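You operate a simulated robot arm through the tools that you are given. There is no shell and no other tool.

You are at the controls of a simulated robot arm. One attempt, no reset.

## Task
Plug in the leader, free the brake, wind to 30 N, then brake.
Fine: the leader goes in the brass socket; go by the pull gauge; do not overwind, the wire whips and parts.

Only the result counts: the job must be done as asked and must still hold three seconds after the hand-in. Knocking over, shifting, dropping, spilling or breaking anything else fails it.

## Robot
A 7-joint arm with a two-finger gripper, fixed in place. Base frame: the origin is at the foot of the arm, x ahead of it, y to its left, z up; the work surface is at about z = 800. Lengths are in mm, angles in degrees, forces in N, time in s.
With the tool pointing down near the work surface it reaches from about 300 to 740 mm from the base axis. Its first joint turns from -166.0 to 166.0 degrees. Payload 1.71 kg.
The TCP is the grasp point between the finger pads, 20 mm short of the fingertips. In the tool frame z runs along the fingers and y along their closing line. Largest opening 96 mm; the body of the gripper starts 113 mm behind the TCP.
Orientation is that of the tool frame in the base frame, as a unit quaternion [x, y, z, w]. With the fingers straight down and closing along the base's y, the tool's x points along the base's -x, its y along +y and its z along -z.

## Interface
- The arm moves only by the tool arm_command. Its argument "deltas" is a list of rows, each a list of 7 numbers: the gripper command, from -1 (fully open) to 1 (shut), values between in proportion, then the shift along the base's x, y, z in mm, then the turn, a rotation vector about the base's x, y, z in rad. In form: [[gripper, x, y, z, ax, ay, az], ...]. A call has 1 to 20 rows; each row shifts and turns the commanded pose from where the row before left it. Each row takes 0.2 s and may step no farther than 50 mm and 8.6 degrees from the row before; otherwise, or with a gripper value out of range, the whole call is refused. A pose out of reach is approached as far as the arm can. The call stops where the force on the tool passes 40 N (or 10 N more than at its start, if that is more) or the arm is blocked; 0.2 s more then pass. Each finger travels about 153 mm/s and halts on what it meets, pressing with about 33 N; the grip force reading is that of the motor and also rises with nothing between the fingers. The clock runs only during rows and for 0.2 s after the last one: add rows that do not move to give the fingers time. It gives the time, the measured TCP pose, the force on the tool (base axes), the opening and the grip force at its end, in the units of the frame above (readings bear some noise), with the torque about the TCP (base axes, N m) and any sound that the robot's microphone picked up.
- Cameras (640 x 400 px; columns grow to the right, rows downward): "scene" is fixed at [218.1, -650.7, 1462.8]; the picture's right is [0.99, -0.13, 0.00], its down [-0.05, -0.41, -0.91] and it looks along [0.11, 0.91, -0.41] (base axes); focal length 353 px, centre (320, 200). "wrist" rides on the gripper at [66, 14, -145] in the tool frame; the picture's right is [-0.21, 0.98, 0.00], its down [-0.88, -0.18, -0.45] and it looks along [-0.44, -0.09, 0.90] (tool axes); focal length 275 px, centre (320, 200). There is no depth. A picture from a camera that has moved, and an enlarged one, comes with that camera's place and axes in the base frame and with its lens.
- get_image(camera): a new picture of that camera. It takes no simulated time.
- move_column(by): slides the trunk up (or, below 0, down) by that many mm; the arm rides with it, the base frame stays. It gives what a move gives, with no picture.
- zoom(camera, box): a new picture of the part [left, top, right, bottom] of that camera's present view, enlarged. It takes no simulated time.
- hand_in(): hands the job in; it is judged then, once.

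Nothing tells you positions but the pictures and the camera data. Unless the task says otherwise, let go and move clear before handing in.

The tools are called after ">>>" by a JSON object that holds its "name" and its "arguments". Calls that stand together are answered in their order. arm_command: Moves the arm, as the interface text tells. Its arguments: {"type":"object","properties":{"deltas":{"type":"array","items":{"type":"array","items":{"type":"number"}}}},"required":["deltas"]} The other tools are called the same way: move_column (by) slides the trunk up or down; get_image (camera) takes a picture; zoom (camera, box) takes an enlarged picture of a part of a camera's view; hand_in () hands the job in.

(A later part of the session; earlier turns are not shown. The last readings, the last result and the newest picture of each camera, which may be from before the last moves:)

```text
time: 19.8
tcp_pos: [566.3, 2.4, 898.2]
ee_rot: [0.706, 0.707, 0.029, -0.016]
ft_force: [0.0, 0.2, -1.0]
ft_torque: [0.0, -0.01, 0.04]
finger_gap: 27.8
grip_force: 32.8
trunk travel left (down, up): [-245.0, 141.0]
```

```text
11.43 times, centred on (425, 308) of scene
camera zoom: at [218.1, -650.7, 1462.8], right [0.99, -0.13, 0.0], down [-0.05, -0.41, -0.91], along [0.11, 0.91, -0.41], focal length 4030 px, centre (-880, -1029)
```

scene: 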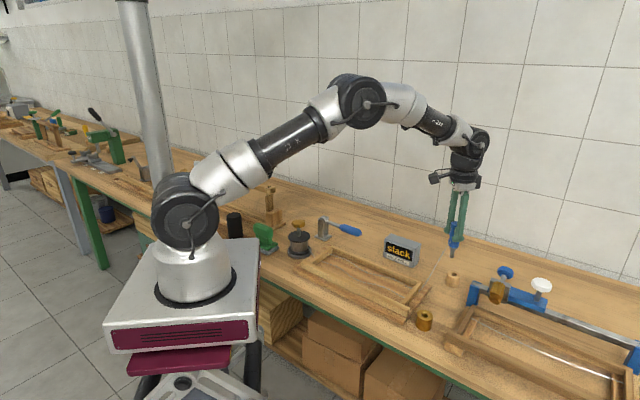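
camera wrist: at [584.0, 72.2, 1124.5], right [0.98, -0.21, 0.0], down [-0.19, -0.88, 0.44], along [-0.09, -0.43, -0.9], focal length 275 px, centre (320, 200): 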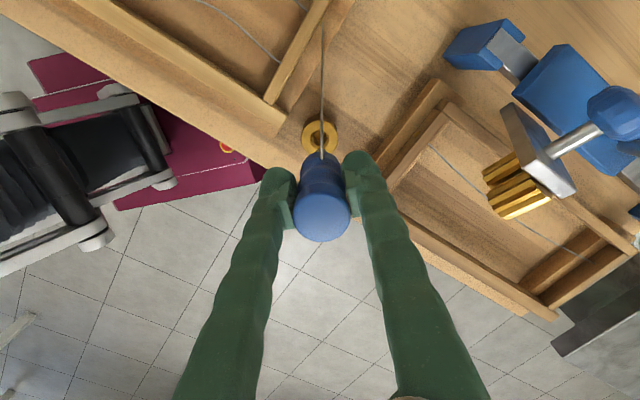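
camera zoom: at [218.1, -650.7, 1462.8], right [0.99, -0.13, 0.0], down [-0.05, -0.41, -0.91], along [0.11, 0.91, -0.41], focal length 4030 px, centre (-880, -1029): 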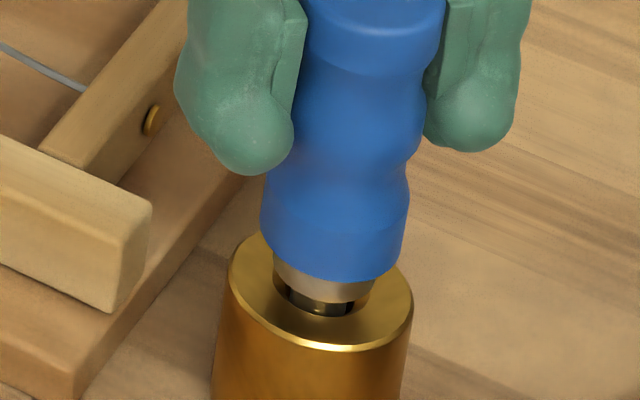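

>>> {"name": "arm_command", "arguments": {"deltas": [[1, 0.7, 0, -4, 0, 0, 0], [1, 0, 0, -3, 0, 0, 0], [1, 0, 0, 0, 0, 0, 0]]}}

>>> {"name": "zoom", "arguments": {"camera": "scene", "box": [415, 290, 435, 325]}}

```text
time: 20.6
tcp_pos: [570.0, 3.2, 892.3]
ee_rot: [0.706, 0.707, 0.029, -0.014]
ft_force: [-1.7, -0.1, 21.5]
ft_torque: [-0.08, 0.16, 0.0]
finger_gap: 28.3
grip_force: 33.1
trunk travel left (down, up): [-245.0, 141.0]
```

```text
11.43 times, centred on (425, 308) of scene
camera zoom: at [218.1, -650.7, 1462.8], right [0.99, -0.13, 0.0], down [-0.05, -0.41, -0.91], along [0.11, 0.91, -0.41], focal length 4030 px, centre (-880, -1029)
```

zoom: 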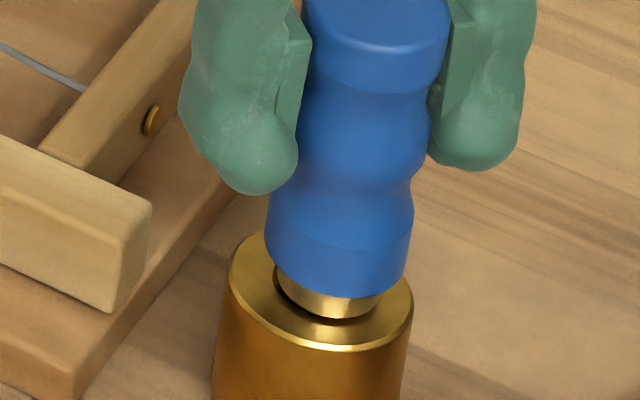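

Contact at 21 N upward, so it's either bottomed or at a detent. I'll press a bit more and see if it clicks.

>>> {"name": "arm_command", "arguments": {"deltas": [[1, 0, 0, -2, 0, 0, 0], [1, 0, 0, -2, 0, 0, 0], [1, 0, 0, 0, 0, 0, 0]]}}

>>> {"name": "zoom", "arguments": {"camera": "scene", "box": [415, 290, 435, 325]}}

```text
time: 21.4
tcp_pos: [569.0, 2.6, 889.1]
ee_rot: [0.706, 0.707, 0.029, -0.016]
ft_force: [1.7, 0.0, 22.9]
ft_torque: [-0.11, -0.1, -0.05]
finger_gap: 28.1
grip_force: 32.8
trunk travel left (down, up): [-245.0, 141.0]
```

```text
11.43 times, centred on (425, 308) of scene
camera zoom: at [218.1, -650.7, 1462.8], right [0.99, -0.13, 0.0], down [-0.05, -0.41, -0.91], along [0.11, 0.91, -0.41], focal length 4030 px, centre (-880, -1029)
```

zoom: 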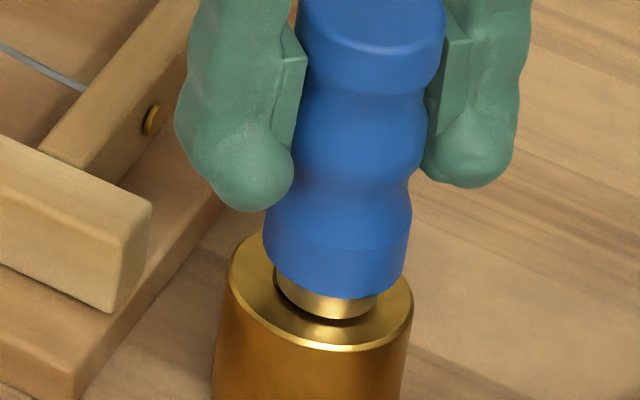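

The collar is down on the socket's top face and the fingers slipped slightly on the handle, so it appears fully seated. I'll relax the push and open the fingers.

>>> {"name": "arm_command", "arguments": {"deltas": [[1, 0, 0, 1.5, 0, 0, 0], [0.3, 0, 0, 0, 0, 0, 0], [0.0, 0, 0, 0, 0, 0, 0], [0.0, 0, 0, 0, 0, 0, 0]]}}

>>> {"name": "zoom", "arguments": {"camera": "scene", "box": [405, 260, 445, 335]}}

>>> {"name": "get_image", "arguments": {"camera": "wrist"}}

```text
time: 22.4
tcp_pos: [568.5, 2.4, 888.9]
ee_rot: [0.706, 0.707, 0.028, -0.015]
ft_force: [0.3, -0.2, -0.8]
ft_torque: [-0.01, 0.01, 0.0]
finger_gap: 47.9
grip_force: 0.1
trunk travel left (down, up): [-245.0, 141.0]
```

```text
5.33 times, centred on (425, 298) of scene
camera zoom: at [218.1, -650.7, 1462.8], right [0.99, -0.13, 0.0], down [-0.05, -0.41, -0.91], along [0.11, 0.91, -0.41], focal length 1881 px, centre (-240, -320)
```

zoom: 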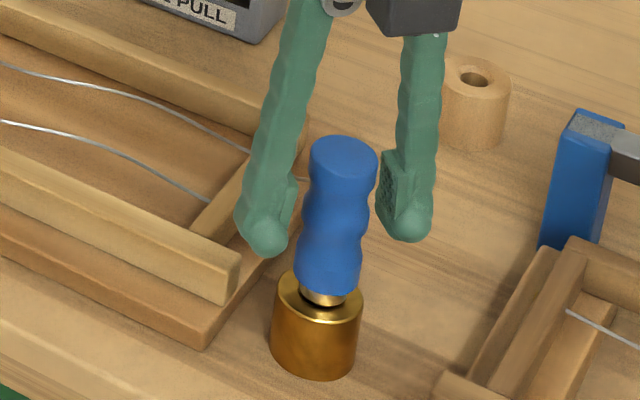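

```text
taken
camera wrist: at [579.5, 58.2, 1038.5], right [0.98, -0.2, 0.0], down [-0.19, -0.9, 0.39], along [-0.08, -0.38, -0.92], focal length 275 px, centre (320, 200)
```

wrist: 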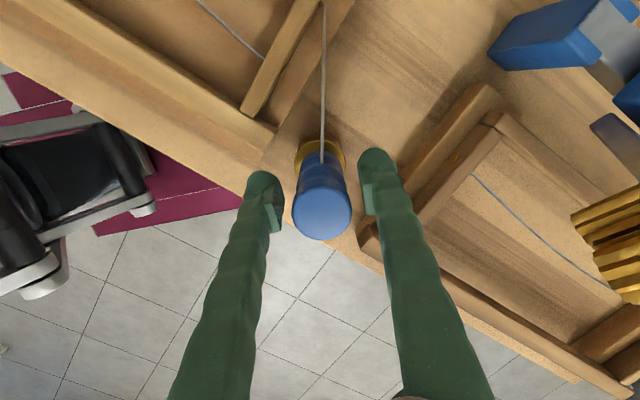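

The leader stands in the brass socket. To be sure it's fully home, I'll rise, close the fingers and press straight down on its top.

>>> {"name": "arm_command", "arguments": {"deltas": [[0.0, 0, 0, 25, 0, 0, 0], [0.0, 0, 0, 25, 0, 0, 0], [0.0, 0, 0, 20, -0.06, 0.018, 0], [1, 0, 0, 0, 0, 0, 0], [1, 0, 0, 0, 0, 0, 0], [1, 0, 0, 0, 0, 0, 0]]}}

>>> {"name": "zoom", "arguments": {"camera": "scene", "box": [405, 240, 445, 335]}}

>>> {"name": "get_image", "arguments": {"camera": "wrist"}}

```text
time: 23.8
tcp_pos: [567.5, 3.1, 958.3]
ee_rot: [0.706, 0.708, 0.0, -0.001]
ft_force: [-0.1, -0.8, 0.6]
ft_torque: [-0.02, -0.03, -0.01]
finger_gap: 0.0
grip_force: 29.9
trunk travel left (down, up): [-245.0, 141.0]
```

```text
4.21 times, centred on (425, 288) of scene
camera zoom: at [218.1, -650.7, 1462.8], right [0.99, -0.13, 0.0], down [-0.05, -0.41, -0.91], along [0.11, 0.91, -0.41], focal length 1485 px, centre (-122, -168)
```

zoom: 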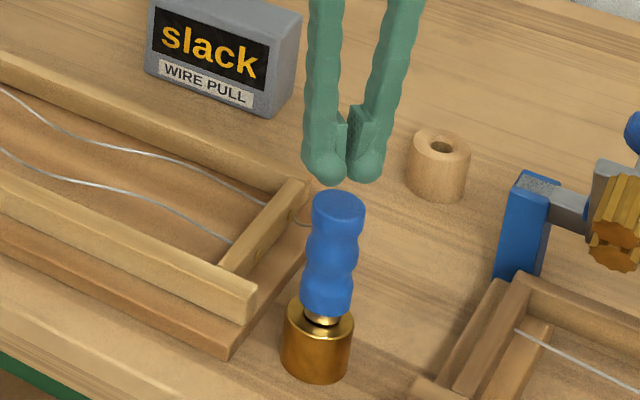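

```text
taken
camera wrist: at [580.7, 67.8, 1104.0], right [0.98, -0.2, 0.0], down [-0.18, -0.88, 0.44], along [-0.09, -0.43, -0.9], focal length 275 px, centre (320, 200)
```

wrist: 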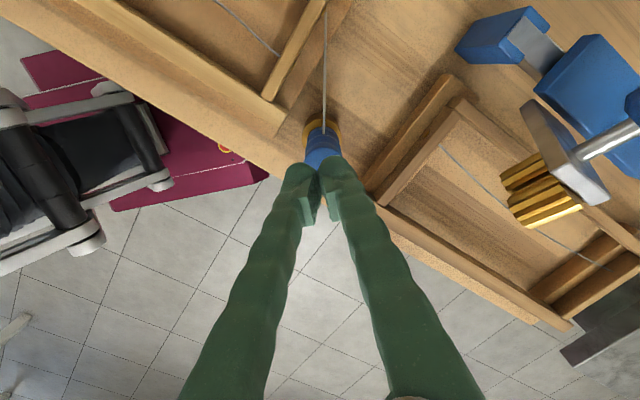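

>>> {"name": "arm_command", "arguments": {"deltas": [[1, 0, 0, -10, 0, 0, 0], [1, 0, 0, -5, 0, 0, 0], [1, 0, 0, -3, 0, 0, 0], [1, 0, 0, -3, 0, 0, 0], [1, 0, 0, -3, 0, 0, 0], [1, 0, 0, -3, 0, 0, 0], [1, 0, 0, -3, 0, 0, 0], [1, 0, 0, -3, 0, 0, 0]]}}

>>> {"name": "zoom", "arguments": {"camera": "scene", "box": [405, 240, 445, 335]}}

```text
time: 25.3
tcp_pos: [555.0, 3.7, 944.0]
ee_rot: [0.707, 0.707, 0.008, 0.007]
ft_force: [0.1, 0.4, -0.9]
ft_torque: [-0.01, -0.04, -0.02]
finger_gap: 0.1
grip_force: 29.6
trunk travel left (down, up): [-245.0, 141.0]
stopped in row 7: the force on the tool passed its limit at 44 N (the readings are from after the stop); the commanded pose is now the measured one
```

```text
4.21 times, centred on (425, 288) of scene
camera zoom: at [218.1, -650.7, 1462.8], right [0.99, -0.13, 0.0], down [-0.05, -0.41, -0.91], along [0.11, 0.91, -0.41], focal length 1485 px, centre (-122, -168)
```

zoom: 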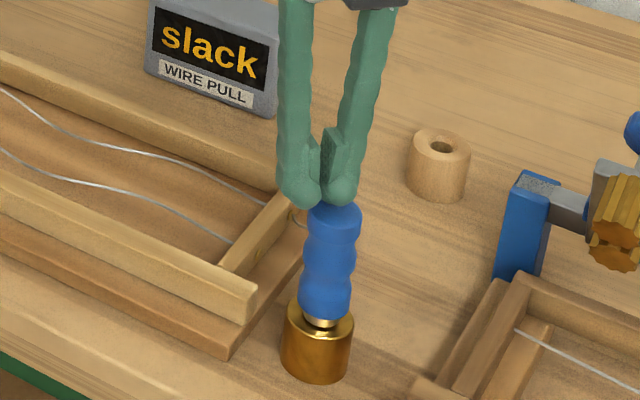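

I pressed to 44 N, and the leader seems to have gone a bit deeper. I'll rise and inspect.

>>> {"name": "arm_command", "arguments": {"deltas": [[1, 0, 0, 25, 0, 0, 0], [1, 0, 0, 25, 0, 0, 0], [1, 0, 0, 0, 0, 0, 0]]}}

>>> {"name": "zoom", "arguments": {"camera": "scene", "box": [415, 290, 435, 325]}}

>>> {"name": "zoom", "arguments": {"camera": "scene", "box": [405, 240, 445, 335]}}

```text
time: 26.1
tcp_pos: [554.5, 5.0, 995.3]
ee_rot: [0.707, 0.707, 0.007, 0.007]
ft_force: [-0.6, -0.8, -0.4]
ft_torque: [-0.03, 0.0, 0.0]
finger_gap: 0.2
grip_force: 29.6
trunk travel left (down, up): [-245.0, 141.0]
```

```text
11.43 times, centred on (425, 308) of scene
camera zoom: at [218.1, -650.7, 1462.8], right [0.99, -0.13, 0.0], down [-0.05, -0.41, -0.91], along [0.11, 0.91, -0.41], focal length 4030 px, centre (-880, -1029)
```

zoom: 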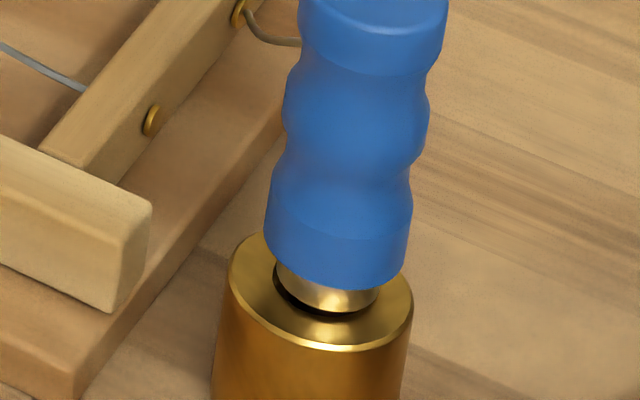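

```text
4.21 times, centred on (425, 288) of scene
camera zoom: at [218.1, -650.7, 1462.8], right [0.99, -0.13, 0.0], down [-0.05, -0.41, -0.91], along [0.11, 0.91, -0.41], focal length 1485 px, centre (-122, -168)
```

zoom: 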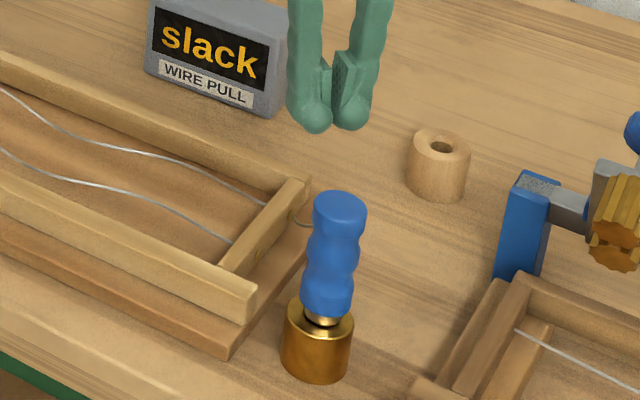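

>>> {"name": "zoom", "arguments": {"camera": "wrist", "box": [280, 100, 380, 200]}}

>>> {"name": "get_image", "arguments": {"camera": "wrist"}}

```text
4.00 times, centred on (330, 150) of wrist
camera zoom: at [564.7, 68.9, 1140.2], right [0.98, -0.2, 0.02], down [-0.19, -0.88, 0.44], along [-0.07, -0.43, -0.9], focal length 1101 px, centre (280, 400)
```

zoom: 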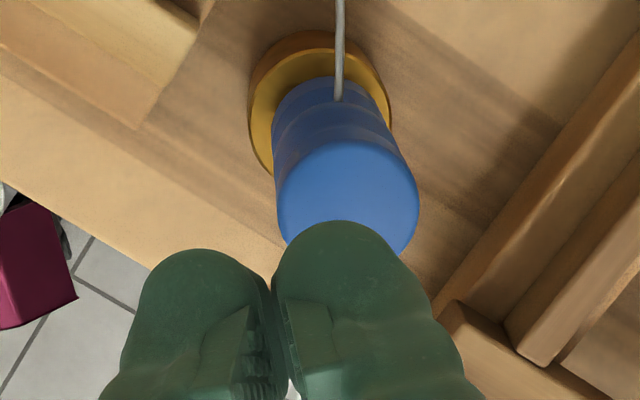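

```text
taken
camera wrist: at [564.7, 68.9, 1140.2], right [0.98, -0.2, 0.02], down [-0.19, -0.88, 0.44], along [-0.07, -0.43, -0.9], focal length 275 px, centre (320, 200)
```

wrist: 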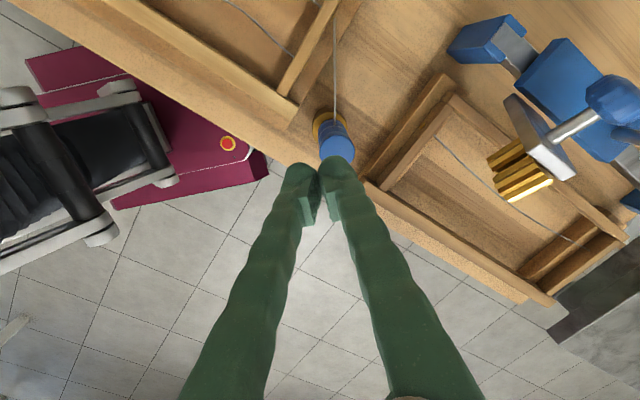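

The leader stands upright with its collar at the socket and its tip about at table level, so it's plugged in. Now the brake: I'll look at it closely.

>>> {"name": "zoom", "arguments": {"camera": "scene", "box": [275, 200, 375, 265]}}

>>> {"name": "arm_command", "arguments": {"deltas": [[-0.5, 0, 10, 40, 0, 0, 0.1428], [-0.5, -15, 25, 30, 0, 0, 0.1428], [-0.5, -20, 35, 15, 0, 0, 0.1428], [-0.5, -20, 35, 0, 0, 0, 0.1428], [-0.5, -20, 35, 0, 0, 0, 0.1428], [-0.5, -20, 35, 0, 0, 0, 0.1428], [-0.5, -20, 35, 0, 0, 0, 0.1428], [-0.5, -20, 35, 0, 0, 0, 0.1428], [-0.5, -20, 35, 0, 0, 0, 0.1428], [-0.5, -15, 35, 0, 0, 0, 0.1428], [-0.5, -10, 35, 0, 0, 0, 0.1428], [-0.5, 0, 0, 0, 0, 0, 0]]}}

>>> {"name": "get_image", "arguments": {"camera": "wrist"}}

```text
6.15 times, centred on (325, 232) of scene
camera zoom: at [218.1, -650.7, 1462.8], right [0.99, -0.13, 0.0], down [-0.05, -0.41, -0.91], along [0.11, 0.91, -0.41], focal length 2170 px, centre (289, 0)
```

zoom: 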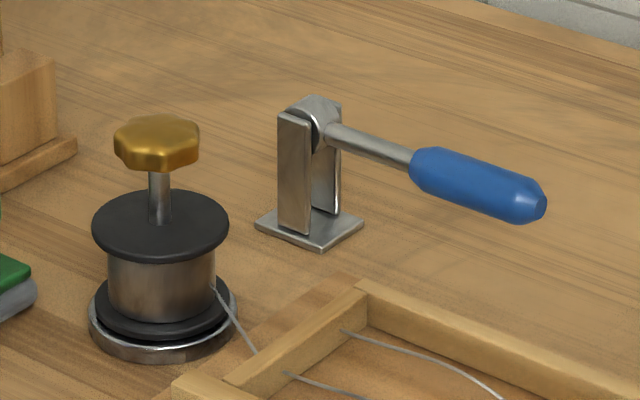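

```text
time: 28.7
tcp_pos: [377.5, 351.1, 1078.8]
ee_rot: [-0.002, 1.0, 0.011, -0.002]
ft_force: [0.7, -0.1, -0.1]
ft_torque: [-0.01, 0.01, 0.0]
finger_gap: 72.1
grip_force: 0.1
trunk travel left (down, up): [-245.0, 141.0]
```

```text
taken
camera wrist: at [311.0, 360.5, 1225.0], right [0.2, 0.98, 0.02], down [0.88, -0.19, 0.44], along [0.43, -0.07, -0.9], focal length 275 px, centre (320, 200)
```

wrist: 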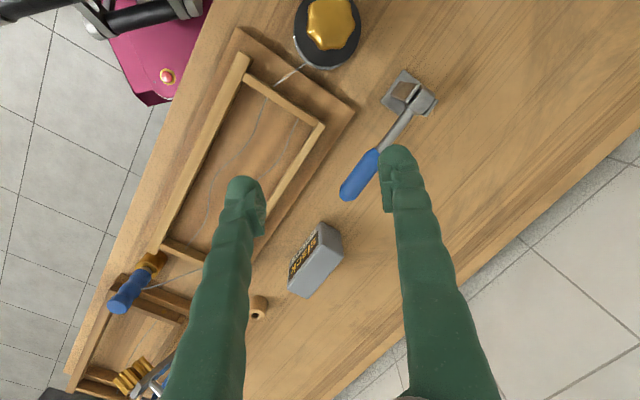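

The brake lever pivots between two uprights, with its blue handle running out toward (480, 373). I'll zoom the wrist view on it and the drum.

>>> {"name": "zoom", "arguments": {"camera": "wrist", "box": [320, 50, 460, 220]}}

>>> {"name": "zoom", "arguments": {"camera": "wrist", "box": [240, 0, 400, 100]}}

```text
2.35 times, centred on (390, 135) of wrist
camera zoom: at [311.0, 360.5, 1225.0], right [0.2, 0.98, 0.02], down [0.88, -0.19, 0.44], along [0.43, -0.07, -0.9], focal length 648 px, centre (155, 353)
```

zoom: 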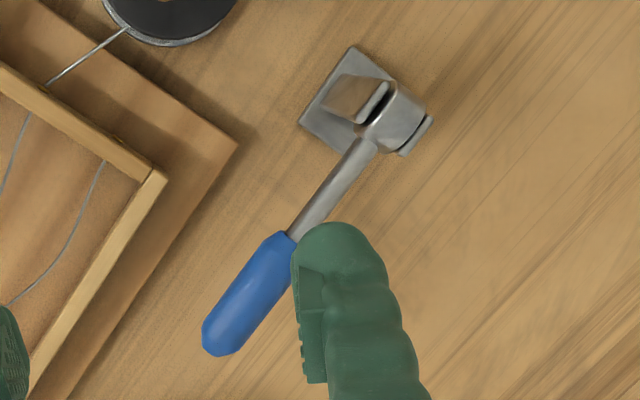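

```text
4.00 times, centred on (320, 50) of wrist
camera zoom: at [311.0, 360.5, 1225.0], right [0.2, 0.98, 0.02], down [0.88, -0.19, 0.44], along [0.43, -0.07, -0.9], focal length 1101 px, centre (320, 800)
```

zoom: 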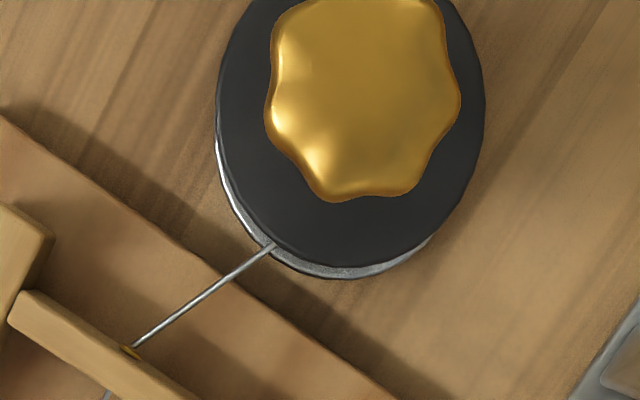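

The lever hub is near (372, 479, 875) and the handle runs from about (424, 419) to (485, 370), nearly horizontal. I'll go above mid-handle and turn the gripper so it closes across the handle.

>>> {"name": "arm_command", "arguments": {"deltas": [[-0.5, 15, 8, 0, 0, 0, -0.135], [-0.5, 15, 8, -20, 0, 0, -0.135], [-0.5, 15, 8, -25, 0, 0, -0.135], [-0.5, 15, 8, -25, 0, 0, -0.135], [-0.5, 10, 6, -25, 0, 0, -0.135], [-0.5, 8, 5, -15, 0, 0, -0.135], [-0.5, 0, 0, 0, 0, 0, 0]]}}

>>> {"name": "get_image", "arguments": {"camera": "wrist"}}

>>> {"name": "zoom", "arguments": {"camera": "scene", "box": [265, 150, 425, 270]}}

```text
time: 30.3
tcp_pos: [453.2, 397.0, 971.1]
ee_rot: [0.394, 0.919, 0.011, 0.003]
ft_force: [-0.5, -0.9, -1.0]
ft_torque: [-0.02, -0.01, 0.01]
finger_gap: 72.1
grip_force: 0.1
trunk travel left (down, up): [-245.0, 141.0]
```

```text
taken
camera wrist: at [415.3, 450.3, 1116.8], right [0.85, 0.53, 0.02], down [0.46, -0.77, 0.44], along [0.25, -0.36, -0.9], focal length 275 px, centre (320, 200)
```

wrist: 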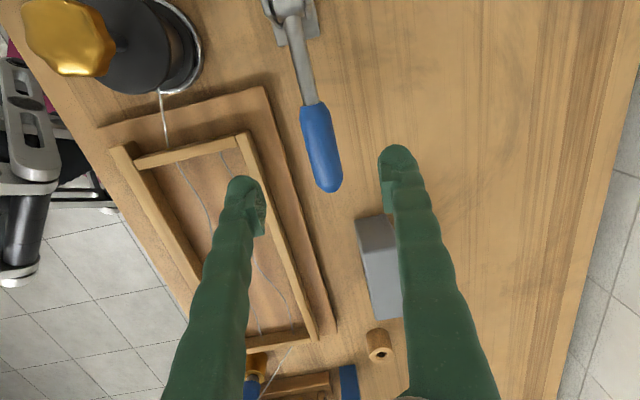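

```text
3.33 times, centred on (345, 210) of scene
camera zoom: at [218.1, -650.7, 1462.8], right [0.99, -0.13, 0.0], down [-0.05, -0.41, -0.91], along [0.11, 0.91, -0.41], focal length 1175 px, centre (237, 167)
```

zoom: 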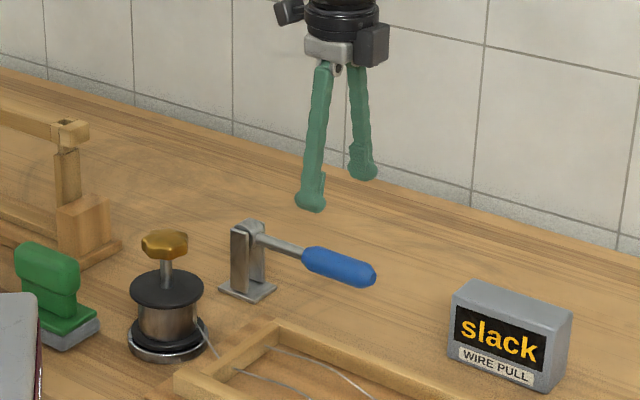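

The gripper is aligned with the lever, and the mid-handle point is about (459, 395, 864). I'll descend over it.

>>> {"name": "arm_command", "arguments": {"deltas": [[-0.5, 3, -1, -35, 0, 0, 0], [-0.5, 2, -1, -35, 0, 0, 0], [-0.5, 0, 0, -25, 0, 0, 0], [-0.5, 0, 0, -8, 0, 0, 0], [-0.5, 0, 0, 0, 0, 0, 0]]}}

>>> {"name": "get_image", "arguments": {"camera": "wrist"}}

>>> {"name": "zoom", "arguments": {"camera": "scene", "box": [295, 185, 395, 260]}}

```text
time: 31.5
tcp_pos: [458.8, 393.7, 867.1]
ee_rot: [0.393, 0.919, 0.01, 0.002]
ft_force: [0.8, -0.1, 0.5]
ft_torque: [0.0, -0.01, -0.01]
finger_gap: 72.0
grip_force: 0.0
trunk travel left (down, up): [-245.0, 141.0]
```

```text
taken
camera wrist: at [420.0, 447.2, 1012.3], right [0.85, 0.53, 0.02], down [0.47, -0.77, 0.44], along [0.25, -0.36, -0.9], focal length 275 px, centre (320, 200)
```

wrist: 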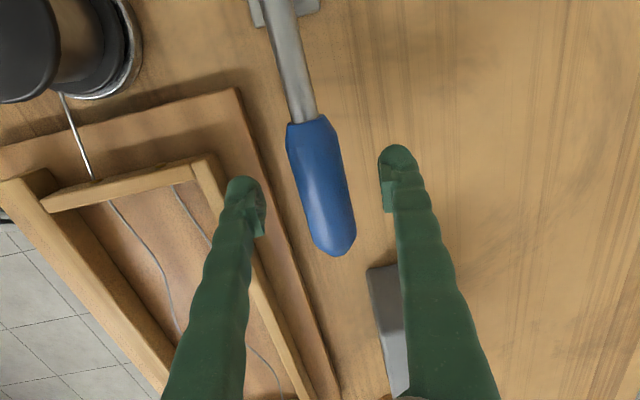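

```text
5.33 times, centred on (345, 222) of scene
camera zoom: at [218.1, -650.7, 1462.8], right [0.99, -0.13, 0.0], down [-0.05, -0.41, -0.91], along [0.11, 0.91, -0.41], focal length 1881 px, centre (187, 80)
```

zoom: 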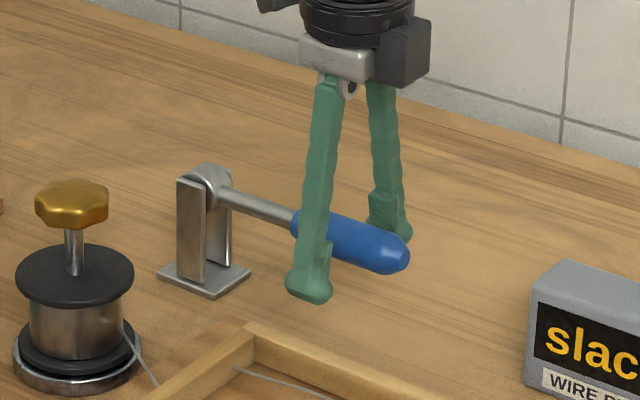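

The handle is between the fingers. I'll grip it and raise it a little to see how the lever responds.

>>> {"name": "arm_command", "arguments": {"deltas": [[0.2, 0, 0, 0, 0, 0, 0], [1, 0, 0, 0, 0, 0, 0], [1, 0, 0, 0, 0, 0, 0], [1, 0, 0, 0, 0, 0, 0]]}}

>>> {"name": "arm_command", "arguments": {"deltas": [[1, 0, 0, 6, 0, 0, 0], [1, 0, 0, 6, 0, 0, 0], [1, 0, 0, 6, 0, 0, 0]]}}

>>> {"name": "zoom", "arguments": {"camera": "scene", "box": [295, 185, 395, 260]}}

```text
time: 32.5
tcp_pos: [459.8, 396.9, 866.8]
ee_rot: [0.393, 0.919, 0.012, 0.004]
ft_force: [13.1, 12.1, 4.7]
ft_torque: [0.39, 0.41, 0.64]
finger_gap: 24.8
grip_force: 35.0
trunk travel left (down, up): [-245.0, 141.0]
```

```text
time: 33.3
tcp_pos: [459.9, 395.7, 883.8]
ee_rot: [0.393, 0.919, 0.011, 0.004]
ft_force: [15.3, 15.4, -9.2]
ft_torque: [-0.62, -0.64, 0.46]
finger_gap: 24.6
grip_force: 35.2
trunk travel left (down, up): [-245.0, 141.0]
```

```text
5.33 times, centred on (345, 222) of scene
camera zoom: at [218.1, -650.7, 1462.8], right [0.99, -0.13, 0.0], down [-0.05, -0.41, -0.91], along [0.11, 0.91, -0.41], focal length 1881 px, centre (187, 80)
```

zoom: 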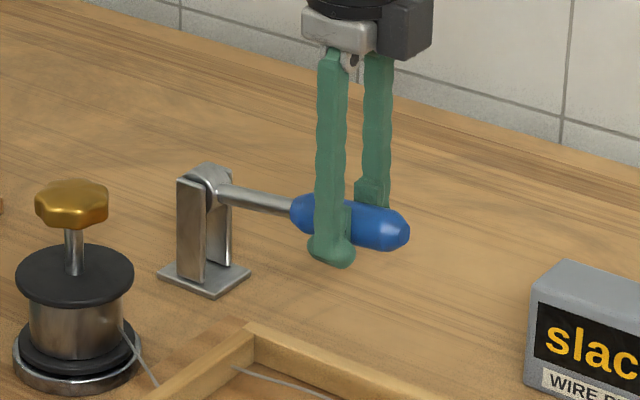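

The lever lifts freely. I'll relieve the side load and follow its arc upward.

>>> {"name": "arm_command", "arguments": {"deltas": [[1, 1.5, 1.5, 5, 0, 0, 0], [1, -1, 1, 8, 0, 0, 0], [1, -1.5, 1.5, 8, 0, 0, 0], [1, -2.4, 2.5, 9.4, 0, 0, 0], [1, -2.4, 2.5, 9.4, 0, 0, 0]]}}

>>> {"name": "zoom", "arguments": {"camera": "scene", "box": [295, 165, 395, 260]}}

```text
time: 34.5
tcp_pos: [452.9, 402.7, 921.0]
ee_rot: [0.394, 0.919, 0.008, 0.002]
ft_force: [-1.6, -10.1, -9.2]
ft_torque: [-0.97, -0.69, 0.38]
finger_gap: 25.2
grip_force: 35.1
trunk travel left (down, up): [-245.0, 141.0]
```

```text
4.21 times, centred on (345, 212) of scene
camera zoom: at [218.1, -650.7, 1462.8], right [0.99, -0.13, 0.0], down [-0.05, -0.41, -0.91], along [0.11, 0.91, -0.41], focal length 1485 px, centre (215, 147)
```

zoom: 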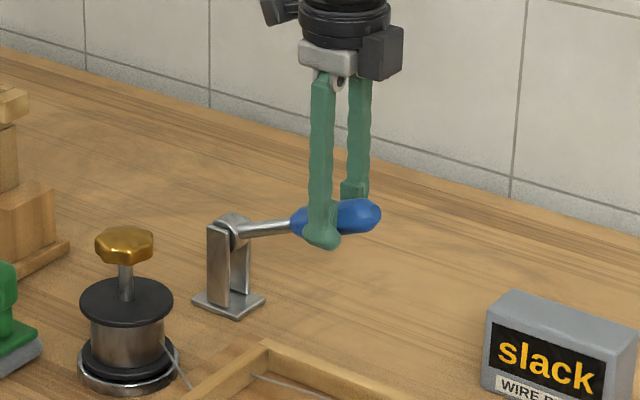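

>>> {"name": "arm_command", "arguments": {"deltas": [[1, -3, 2.5, 8.7, 0, 0, 0], [1, -3.5, 3, 8.7, 0, 0, 0], [1, -4.6, 4.3, 7.7, 0, 0, 0], [1, -4.6, 4.3, 7.7, 0, 0, 0], [1, -5.4, 5.4, 6.5, 0, 0, 0], [1, -5.4, 5.4, 6.5, 0, 0, 0]]}}

>>> {"name": "zoom", "arguments": {"camera": "scene", "box": [295, 165, 395, 260]}}

```text
time: 35.9
tcp_pos: [428.7, 426.0, 968.1]
ee_rot: [0.394, 0.919, 0.008, 0.002]
ft_force: [1.5, -24.8, -15.7]
ft_torque: [-0.34, -0.1, 0.17]
finger_gap: 27.3
grip_force: 35.5
trunk travel left (down, up): [-245.0, 141.0]
```

```text
4.21 times, centred on (345, 212) of scene
camera zoom: at [218.1, -650.7, 1462.8], right [0.99, -0.13, 0.0], down [-0.05, -0.41, -0.91], along [0.11, 0.91, -0.41], focal length 1485 px, centre (215, 147)
```

zoom: 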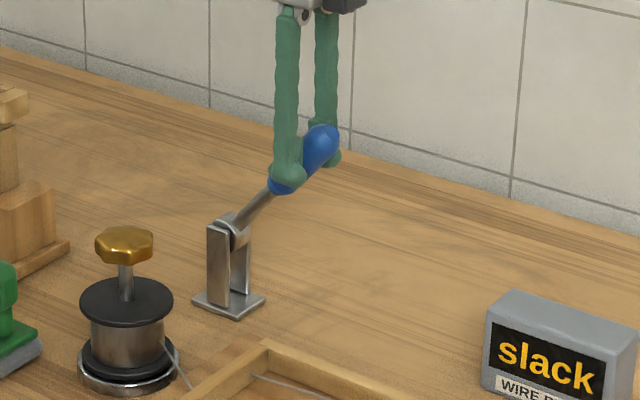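

The lever is at about 52° with some resistance. I'll relieve the sideways load and push a bit further to see whether it's at its stop.

>>> {"name": "arm_command", "arguments": {"deltas": [[1, -1.5, -1.5, 0, 0, 0, 0], [1, 0, 0, 0, 0, 0, 0], [1, 0, 0, 0, 0, 0, 0]]}}

>>> {"name": "arm_command", "arguments": {"deltas": [[1, -3, 3, 3, 0, 0, 0], [1, 0, 0, 0, 0, 0, 0]]}}

>>> {"name": "zoom", "arguments": {"camera": "scene", "box": [295, 165, 395, 260]}}

```text
time: 36.7
tcp_pos: [427.8, 428.8, 970.9]
ee_rot: [0.394, 0.919, 0.013, 0.003]
ft_force: [10.0, -12.0, -0.9]
ft_torque: [-0.02, 0.06, 0.06]
finger_gap: 26.6
grip_force: 35.1
trunk travel left (down, up): [-245.0, 141.0]
```

```text
time: 37.3
tcp_pos: [425.1, 430.1, 972.3]
ee_rot: [0.394, 0.919, 0.011, 0.003]
ft_force: [18.3, -11.9, -9.2]
ft_torque: [-0.26, -0.27, 0.03]
finger_gap: 26.6
grip_force: 35.1
trunk travel left (down, up): [-245.0, 141.0]
```

```text
4.21 times, centred on (345, 212) of scene
camera zoom: at [218.1, -650.7, 1462.8], right [0.99, -0.13, 0.0], down [-0.05, -0.41, -0.91], along [0.11, 0.91, -0.41], focal length 1485 px, centre (215, 147)
```

zoom: 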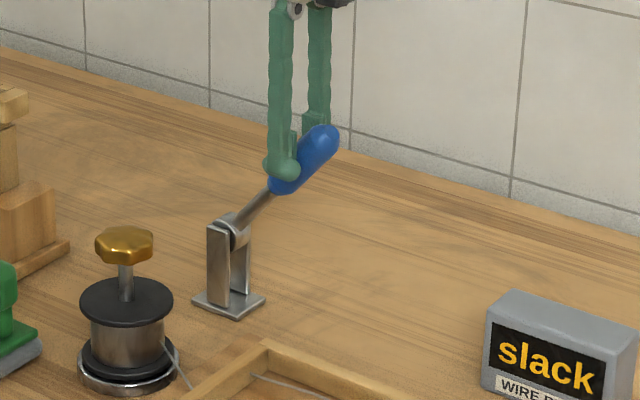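

The lever didn't move further, so it's at its upper stop. I'll open the fingers and back straight up, then see if it stays.

>>> {"name": "arm_command", "arguments": {"deltas": [[0.3, 0, 0, 0, 0, 0, 0], [-0.3, 0, 0, 0, 0, 0, 0], [-0.3, 0, 0, 20, 0, 0, 0], [-0.3, 0, 0, 40, 0, 0, 0], [-0.3, 0, 0, 40, 0, 0, 0], [-0.3, 0, 0, 0, 0, 0, 0]]}}

>>> {"name": "zoom", "arguments": {"camera": "scene", "box": [265, 165, 425, 285]}}

>>> {"name": "get_image", "arguments": {"camera": "wrist"}}

```text
time: 38.7
tcp_pos: [423.1, 432.2, 1070.1]
ee_rot: [0.393, 0.919, 0.011, 0.002]
ft_force: [-0.2, -0.4, 0.2]
ft_torque: [0.02, 0.02, 0.04]
finger_gap: 62.3
grip_force: 0.0
trunk travel left (down, up): [-245.0, 141.0]
```

```text
3.33 times, centred on (345, 225) of scene
camera zoom: at [218.1, -650.7, 1462.8], right [0.99, -0.13, 0.0], down [-0.05, -0.41, -0.91], along [0.11, 0.91, -0.41], focal length 1175 px, centre (237, 117)
```

zoom: 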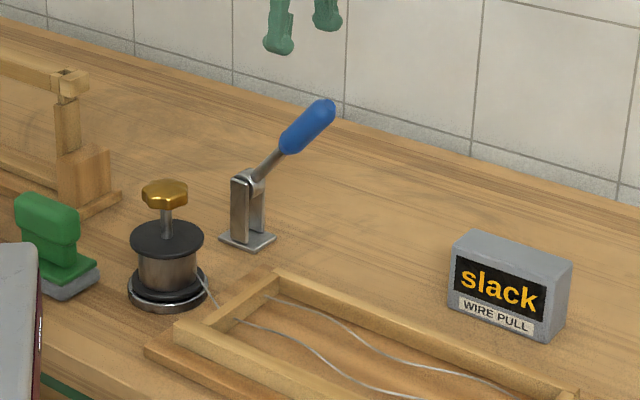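

```text
taken
camera wrist: at [385.1, 485.6, 1216.0], right [0.85, 0.53, 0.02], down [0.47, -0.77, 0.44], along [0.25, -0.36, -0.9], focal length 275 px, centre (320, 200)
```

wrist: 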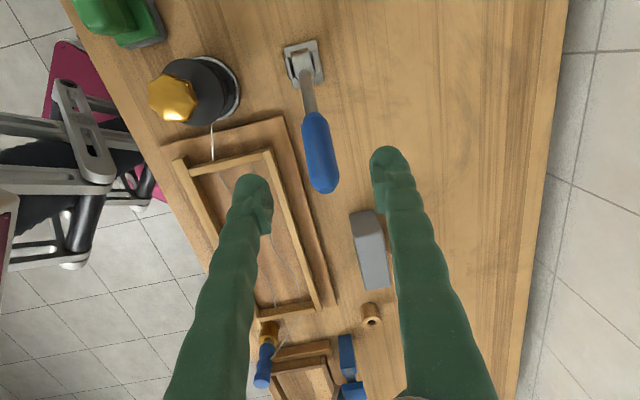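

The lever stays up (brake freed). Next is the drum knob at about (284, 390, 918). I'll move above it and look down.

>>> {"name": "arm_command", "arguments": {"deltas": [[-0.6, -35, -10, 0, 0, 0, 0], [-0.6, -35, -10, 0, 0, 0, 0], [-0.6, -35, -10, 0, 0, 0, 0], [-0.6, -34, -11, 0, 0, 0, 0], [-0.6, 0, 0, -30, 0, 0, 0], [-0.6, 0, 0, 0, 0, 0, 0]]}}

>>> {"name": "get_image", "arguments": {"camera": "wrist"}}

>>> {"name": "get_image", "arguments": {"camera": "scene"}}

```text
time: 40.1
tcp_pos: [283.3, 389.4, 1039.7]
ee_rot: [0.393, 0.919, 0.011, 0.003]
ft_force: [0.2, 0.1, -0.6]
ft_torque: [0.03, -0.02, 0.01]
finger_gap: 76.6
grip_force: 0.0
trunk travel left (down, up): [-245.0, 141.0]
```

```text
taken
camera wrist: at [244.4, 442.2, 1185.7], right [0.85, 0.53, 0.02], down [0.47, -0.77, 0.44], along [0.25, -0.36, -0.9], focal length 275 px, centre (320, 200)
```

wrist: 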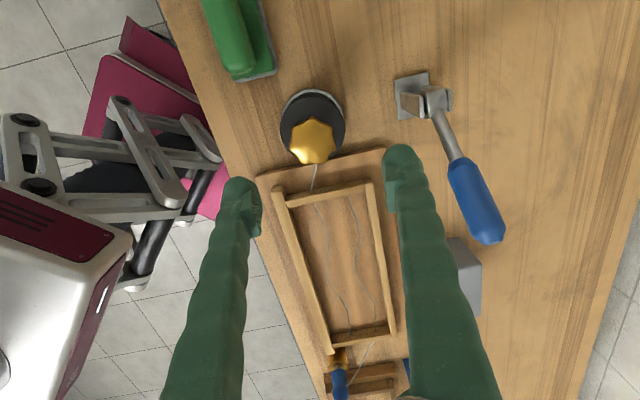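

```text
taken
```

scene: 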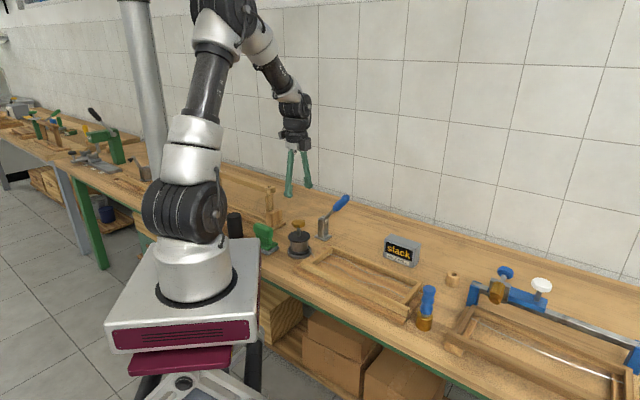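

The knob looks to be at about (276.5, 385). I'll move over it, come down to just above, and check lobe orientation.

>>> {"name": "arm_command", "arguments": {"deltas": [[-0.8, -7, -4, -20, 0, 0, 0], [-0.8, 0, 0, -30, 0, 0, 0], [-0.8, 0, 0, -15, 0, 0, 0], [-0.8, 0, 0, 0, 0, 0, 0]]}}

>>> {"name": "get_image", "arguments": {"camera": "wrist"}}

>>> {"name": "zoom", "arguments": {"camera": "wrist", "box": [240, 80, 400, 220]}}

>>> {"name": "zoom", "arguments": {"camera": "scene", "box": [265, 190, 345, 265]}}

```text
time: 41.1
tcp_pos: [276.5, 385.0, 977.4]
ee_rot: [0.393, 0.92, 0.011, 0.003]
ft_force: [-0.1, 0.3, 0.1]
ft_torque: [0.01, 0.01, 0.0]
finger_gap: 86.4
grip_force: 0.0
trunk travel left (down, up): [-245.0, 141.0]
```

```text
taken
camera wrist: at [238.5, 438.2, 1122.6], right [0.85, 0.53, 0.02], down [0.47, -0.77, 0.44], along [0.25, -0.36, -0.9], focal length 275 px, centre (320, 200)
```

wrist: 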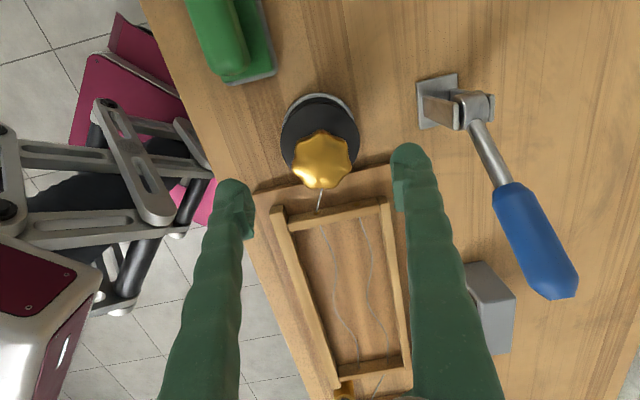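

```text
2.86 times, centred on (320, 150) of wrist
camera zoom: at [238.5, 438.2, 1122.6], right [0.85, 0.53, 0.02], down [0.47, -0.77, 0.44], along [0.25, -0.36, -0.9], focal length 786 px, centre (320, 343)
```

zoom: 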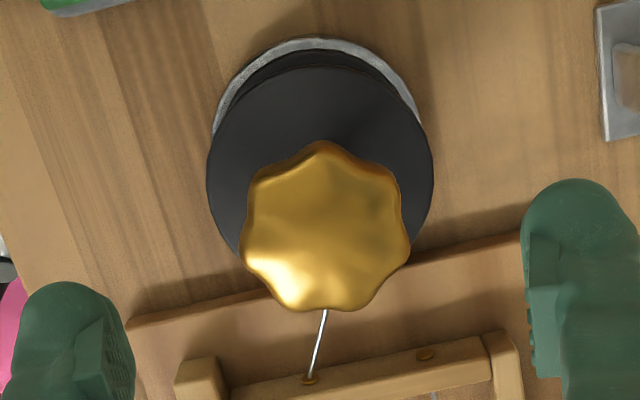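

```text
5.33 times, centred on (305, 228) of scene
camera zoom: at [218.1, -650.7, 1462.8], right [0.99, -0.13, 0.0], down [-0.05, -0.41, -0.91], along [0.11, 0.91, -0.41], focal length 1881 px, centre (400, 53)
```

zoom: 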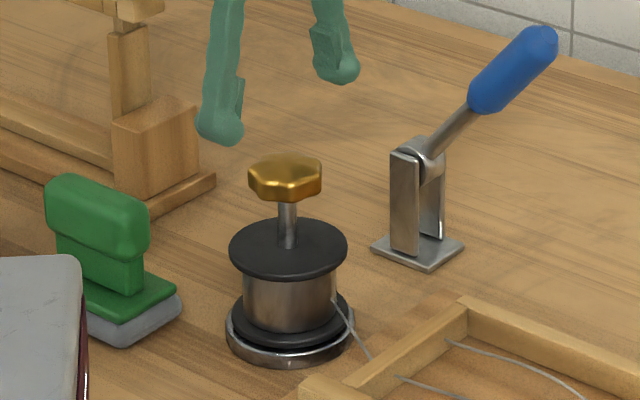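

The knob has 7 lobes and is centred near (276, 387.5). The wire leaves the drum so that counter-clockwise (+z) rotation winds it in. I'll descend around the knob and grip it.

>>> {"name": "arm_command", "arguments": {"deltas": [[-0.8, -0.5, 2.5, -15, 0, 0, 0], [-0.8, 0, 0, -22, 0, 0, 0], [-0.8, 0, 0, -21, 0, 0, 0], [-0.8, 0, 0, 0, 0, 0, 0]]}}

>>> {"name": "zoom", "arguments": {"camera": "wrist", "box": [200, 80, 440, 260]}}

>>> {"name": "zoom", "arguments": {"camera": "scene", "box": [265, 190, 345, 265]}}

```text
time: 42.1
tcp_pos: [273.4, 386.6, 920.4]
ee_rot: [0.393, 0.92, 0.011, 0.004]
ft_force: [0.2, -0.3, -0.3]
ft_torque: [0.0, 0.03, 0.0]
finger_gap: 86.5
grip_force: 0.1
trunk travel left (down, up): [-245.0, 141.0]
```

```text
2.22 times, centred on (320, 170) of wrist
camera zoom: at [234.7, 440.2, 1066.4], right [0.85, 0.53, 0.02], down [0.47, -0.77, 0.44], along [0.25, -0.36, -0.9], focal length 612 px, centre (320, 267)
```

zoom: 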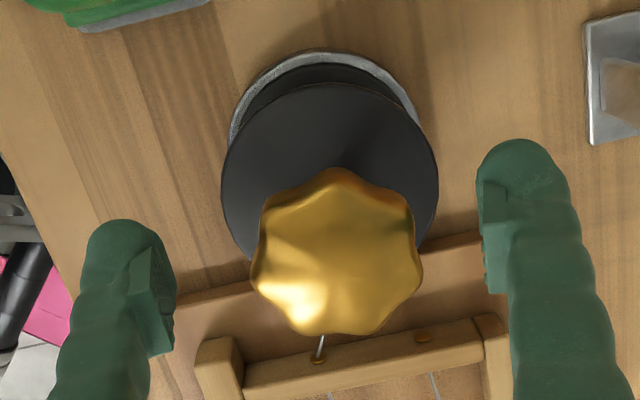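

```text
5.33 times, centred on (305, 228) of scene
camera zoom: at [218.1, -650.7, 1462.8], right [0.99, -0.13, 0.0], down [-0.05, -0.41, -0.91], along [0.11, 0.91, -0.41], focal length 1881 px, centre (400, 53)
```

zoom: 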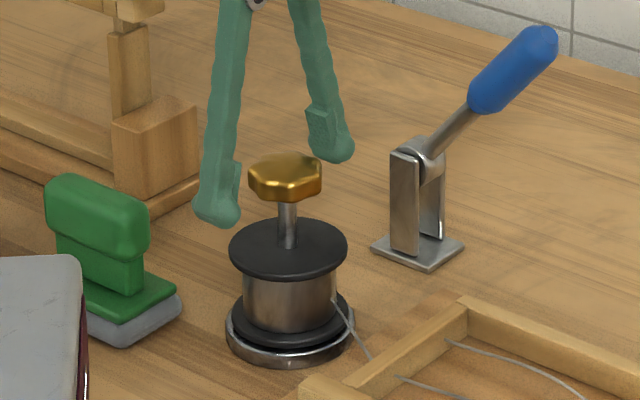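

>>> {"name": "arm_command", "arguments": {"deltas": [[-0.8, 3, 2, 0, 0, 0, 0], [-0.2, 0, 0, 0, 0, 0, 0], [0.1, 0, 0, 0, 0, 0, 0], [1, 0, 0, 0, 0, 0, 0], [1, 0, 0, 0, 0, 0, 0], [1, 0, 0, 0, 0, 0, 0]]}}

>>> {"name": "zoom", "arguments": {"camera": "wrist", "box": [200, 80, 440, 260]}}

>>> {"name": "zoom", "arguments": {"camera": "scene", "box": [265, 190, 345, 265]}}

```text
time: 43.5
tcp_pos: [276.0, 387.6, 920.2]
ee_rot: [0.394, 0.919, 0.01, 0.003]
ft_force: [-5.5, -4.6, 0.5]
ft_torque: [-0.32, 0.47, -0.01]
finger_gap: 43.0
grip_force: 34.8
trunk travel left (down, up): [-245.0, 141.0]
```

```text
2.22 times, centred on (320, 170) of wrist
camera zoom: at [238.2, 441.7, 1066.0], right [0.85, 0.53, 0.02], down [0.47, -0.77, 0.44], along [0.25, -0.36, -0.9], focal length 612 px, centre (320, 267)
```

zoom: 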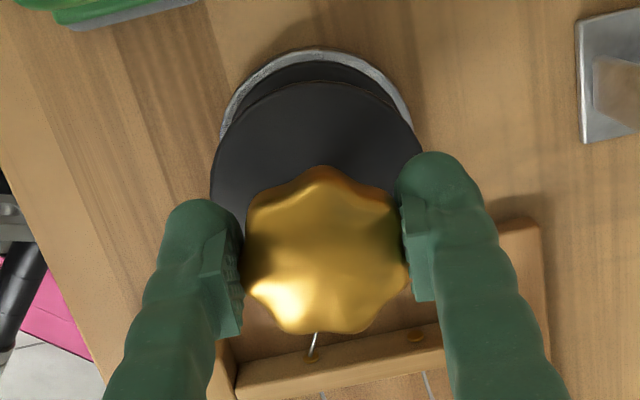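

```text
5.33 times, centred on (305, 228) of scene
camera zoom: at [218.1, -650.7, 1462.8], right [0.99, -0.13, 0.0], down [-0.05, -0.41, -0.91], along [0.11, 0.91, -0.41], focal length 1881 px, centre (400, 53)
```

zoom: 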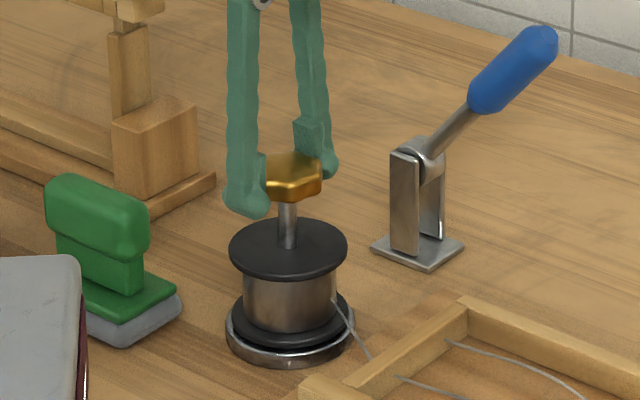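

The knob is gripped with a small side load. I'll centre slightly and turn about 24° counter-clockwise as a trial.

>>> {"name": "arm_command", "arguments": {"deltas": [[1, -0.7, -0.7, 0, 0, 0, 0], [1, 0, 0, 0, 0, 0, 0.14], [1, 0, 0, 0, 0, 0, 0.14], [1, 0, 0, 0, 0, 0, 0.14], [1, 0, 0, 0, 0, 0, 0]]}}

>>> {"name": "zoom", "arguments": {"camera": "scene", "box": [265, 190, 425, 290]}}

>>> {"name": "zoom", "arguments": {"camera": "scene", "box": [290, 230, 450, 330]}}

```text
time: 44.7
tcp_pos: [276.3, 387.5, 919.9]
ee_rot: [0.192, 0.981, 0.01, 0.001]
ft_force: [-13.1, -11.6, 10.9]
ft_torque: [-0.58, 0.41, -0.25]
finger_gap: 45.4
grip_force: 35.1
trunk travel left (down, up): [-245.0, 141.0]
```

```text
4.00 times, centred on (345, 240) of scene
camera zoom: at [218.1, -650.7, 1462.8], right [0.99, -0.13, 0.0], down [-0.05, -0.41, -0.91], along [0.11, 0.91, -0.41], focal length 1410 px, centre (220, 40)
```

zoom: 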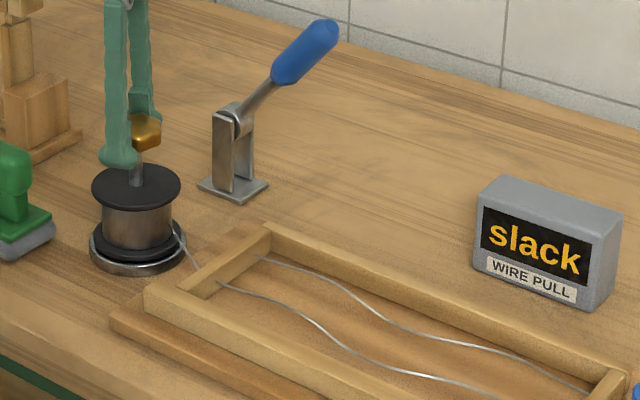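

```text
4.00 times, centred on (370, 280) of scene
camera zoom: at [218.1, -650.7, 1462.8], right [0.99, -0.13, 0.0], down [-0.05, -0.41, -0.91], along [0.11, 0.91, -0.41], focal length 1410 px, centre (120, -120)
```

zoom: 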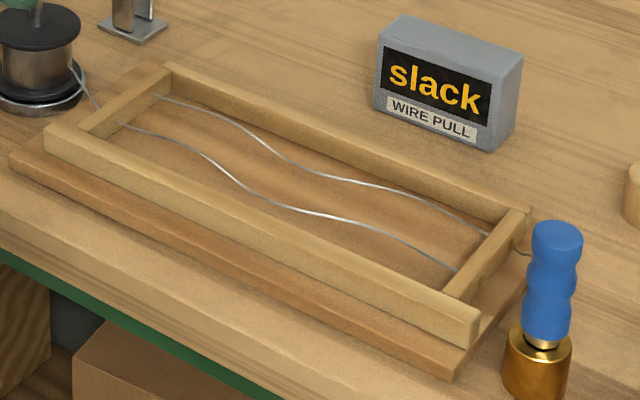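

>>> {"name": "zoom", "arguments": {"camera": "wrist", "box": [200, 80, 440, 260]}}

```text
2.22 times, centred on (320, 170) of wrist
camera zoom: at [218.8, 420.0, 1065.0], right [0.56, 0.83, 0.02], down [0.74, -0.51, 0.44], along [0.37, -0.23, -0.9], focal length 612 px, centre (320, 267)
```

zoom: 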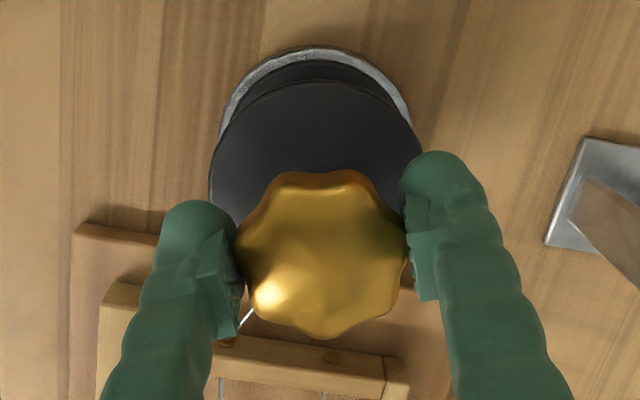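

The knob slipped in the fingers rather than turning. I'll turn a little more and watch the torque to see how hard it resists.

>>> {"name": "arm_command", "arguments": {"deltas": [[1, 0, 0, 0, 0, 0, 0.07]]}}

>>> {"name": "arm_command", "arguments": {"deltas": [[1, 0, 0, 0, 0, 0, 0.07]]}}

>>> {"name": "arm_command", "arguments": {"deltas": [[1, 0, 0, 0, 0, 0, 0.07]]}}

>>> {"name": "zoom", "arguments": {"camera": "wrist", "box": [200, 80, 440, 260]}}

```text
time: 45.1
tcp_pos: [277.7, 386.8, 919.3]
ee_rot: [0.158, 0.987, 0.01, 0.001]
ft_force: [-10.2, -15.4, 5.6]
ft_torque: [-0.28, 0.41, -0.38]
finger_gap: 44.9
grip_force: 35.1
trunk travel left (down, up): [-245.0, 141.0]
```

```text
time: 45.5
tcp_pos: [276.8, 386.0, 918.1]
ee_rot: [0.124, 0.992, 0.01, 0.0]
ft_force: [-11.4, -16.2, -7.0]
ft_torque: [-0.38, 0.32, -0.18]
finger_gap: 44.0
grip_force: 35.5
trunk travel left (down, up): [-245.0, 141.0]
```

```text
time: 45.9
tcp_pos: [277.9, 385.0, 920.4]
ee_rot: [0.09, 0.996, 0.011, -0.001]
ft_force: [-6.7, -18.5, -6.3]
ft_torque: [-0.43, 0.29, -0.25]
finger_gap: 43.3
grip_force: 35.3
trunk travel left (down, up): [-245.0, 141.0]
```

```text
2.22 times, centred on (320, 170) of wrist
camera zoom: at [214.3, 406.6, 1065.7], right [0.38, 0.93, 0.02], down [0.83, -0.35, 0.44], along [0.41, -0.15, -0.9], focal length 612 px, centre (320, 267)
```

zoom: 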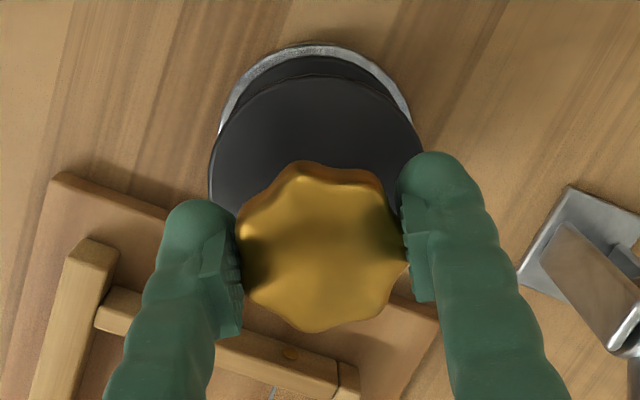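

The knob still stays put while the fingers slip at about 0.3–0.4 N·m. I'll test the other direction briefly to tell a braked drum from a one-way one.

>>> {"name": "arm_command", "arguments": {"deltas": [[1, -0.5, -1.5, 0, 0, 0, -0.07], [1, 0, 0, 0, 0, 0, -0.07]]}}

>>> {"name": "arm_command", "arguments": {"deltas": [[1, 0, 0, 0, 0, 0, -0.1]]}}

>>> {"name": "zoom", "arguments": {"camera": "wrist", "box": [200, 80, 440, 260]}}

>>> {"name": "zoom", "arguments": {"camera": "scene", "box": [265, 190, 345, 265]}}

```text
time: 46.5
tcp_pos: [277.4, 386.6, 918.9]
ee_rot: [0.159, 0.987, 0.012, 0.0]
ft_force: [-4.8, -14.7, -6.0]
ft_torque: [-0.55, -0.12, -0.01]
finger_gap: 43.3
grip_force: 35.1
trunk travel left (down, up): [-245.0, 141.0]
```

```text
time: 46.9
tcp_pos: [277.5, 386.6, 920.7]
ee_rot: [0.208, 0.978, 0.011, 0.001]
ft_force: [-2.5, -14.7, -5.7]
ft_torque: [-0.65, -0.01, 0.01]
finger_gap: 43.7
grip_force: 35.3
trunk travel left (down, up): [-245.0, 141.0]
```

```text
2.22 times, centred on (320, 170) of wrist
camera zoom: at [221.3, 421.0, 1065.8], right [0.59, 0.81, 0.02], down [0.72, -0.54, 0.44], along [0.37, -0.24, -0.9], focal length 612 px, centre (320, 267)
```

zoom: 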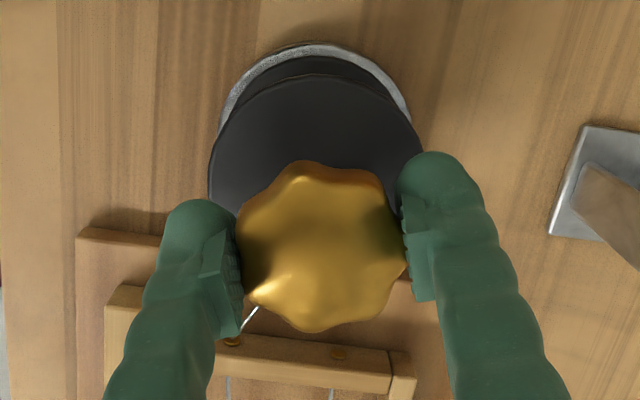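

```text
5.33 times, centred on (305, 228) of scene
camera zoom: at [218.1, -650.7, 1462.8], right [0.99, -0.13, 0.0], down [-0.05, -0.41, -0.91], along [0.11, 0.91, -0.41], focal length 1881 px, centre (400, 53)
```

zoom: 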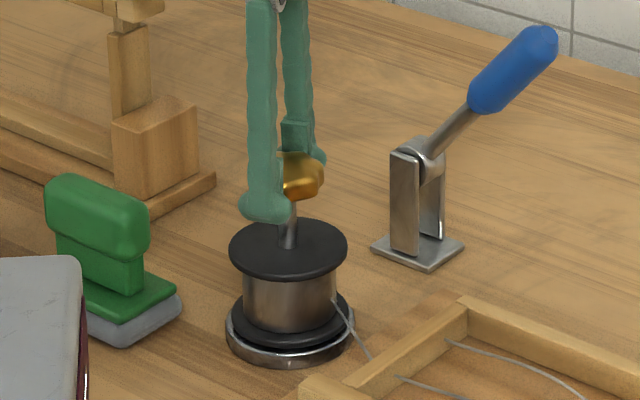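

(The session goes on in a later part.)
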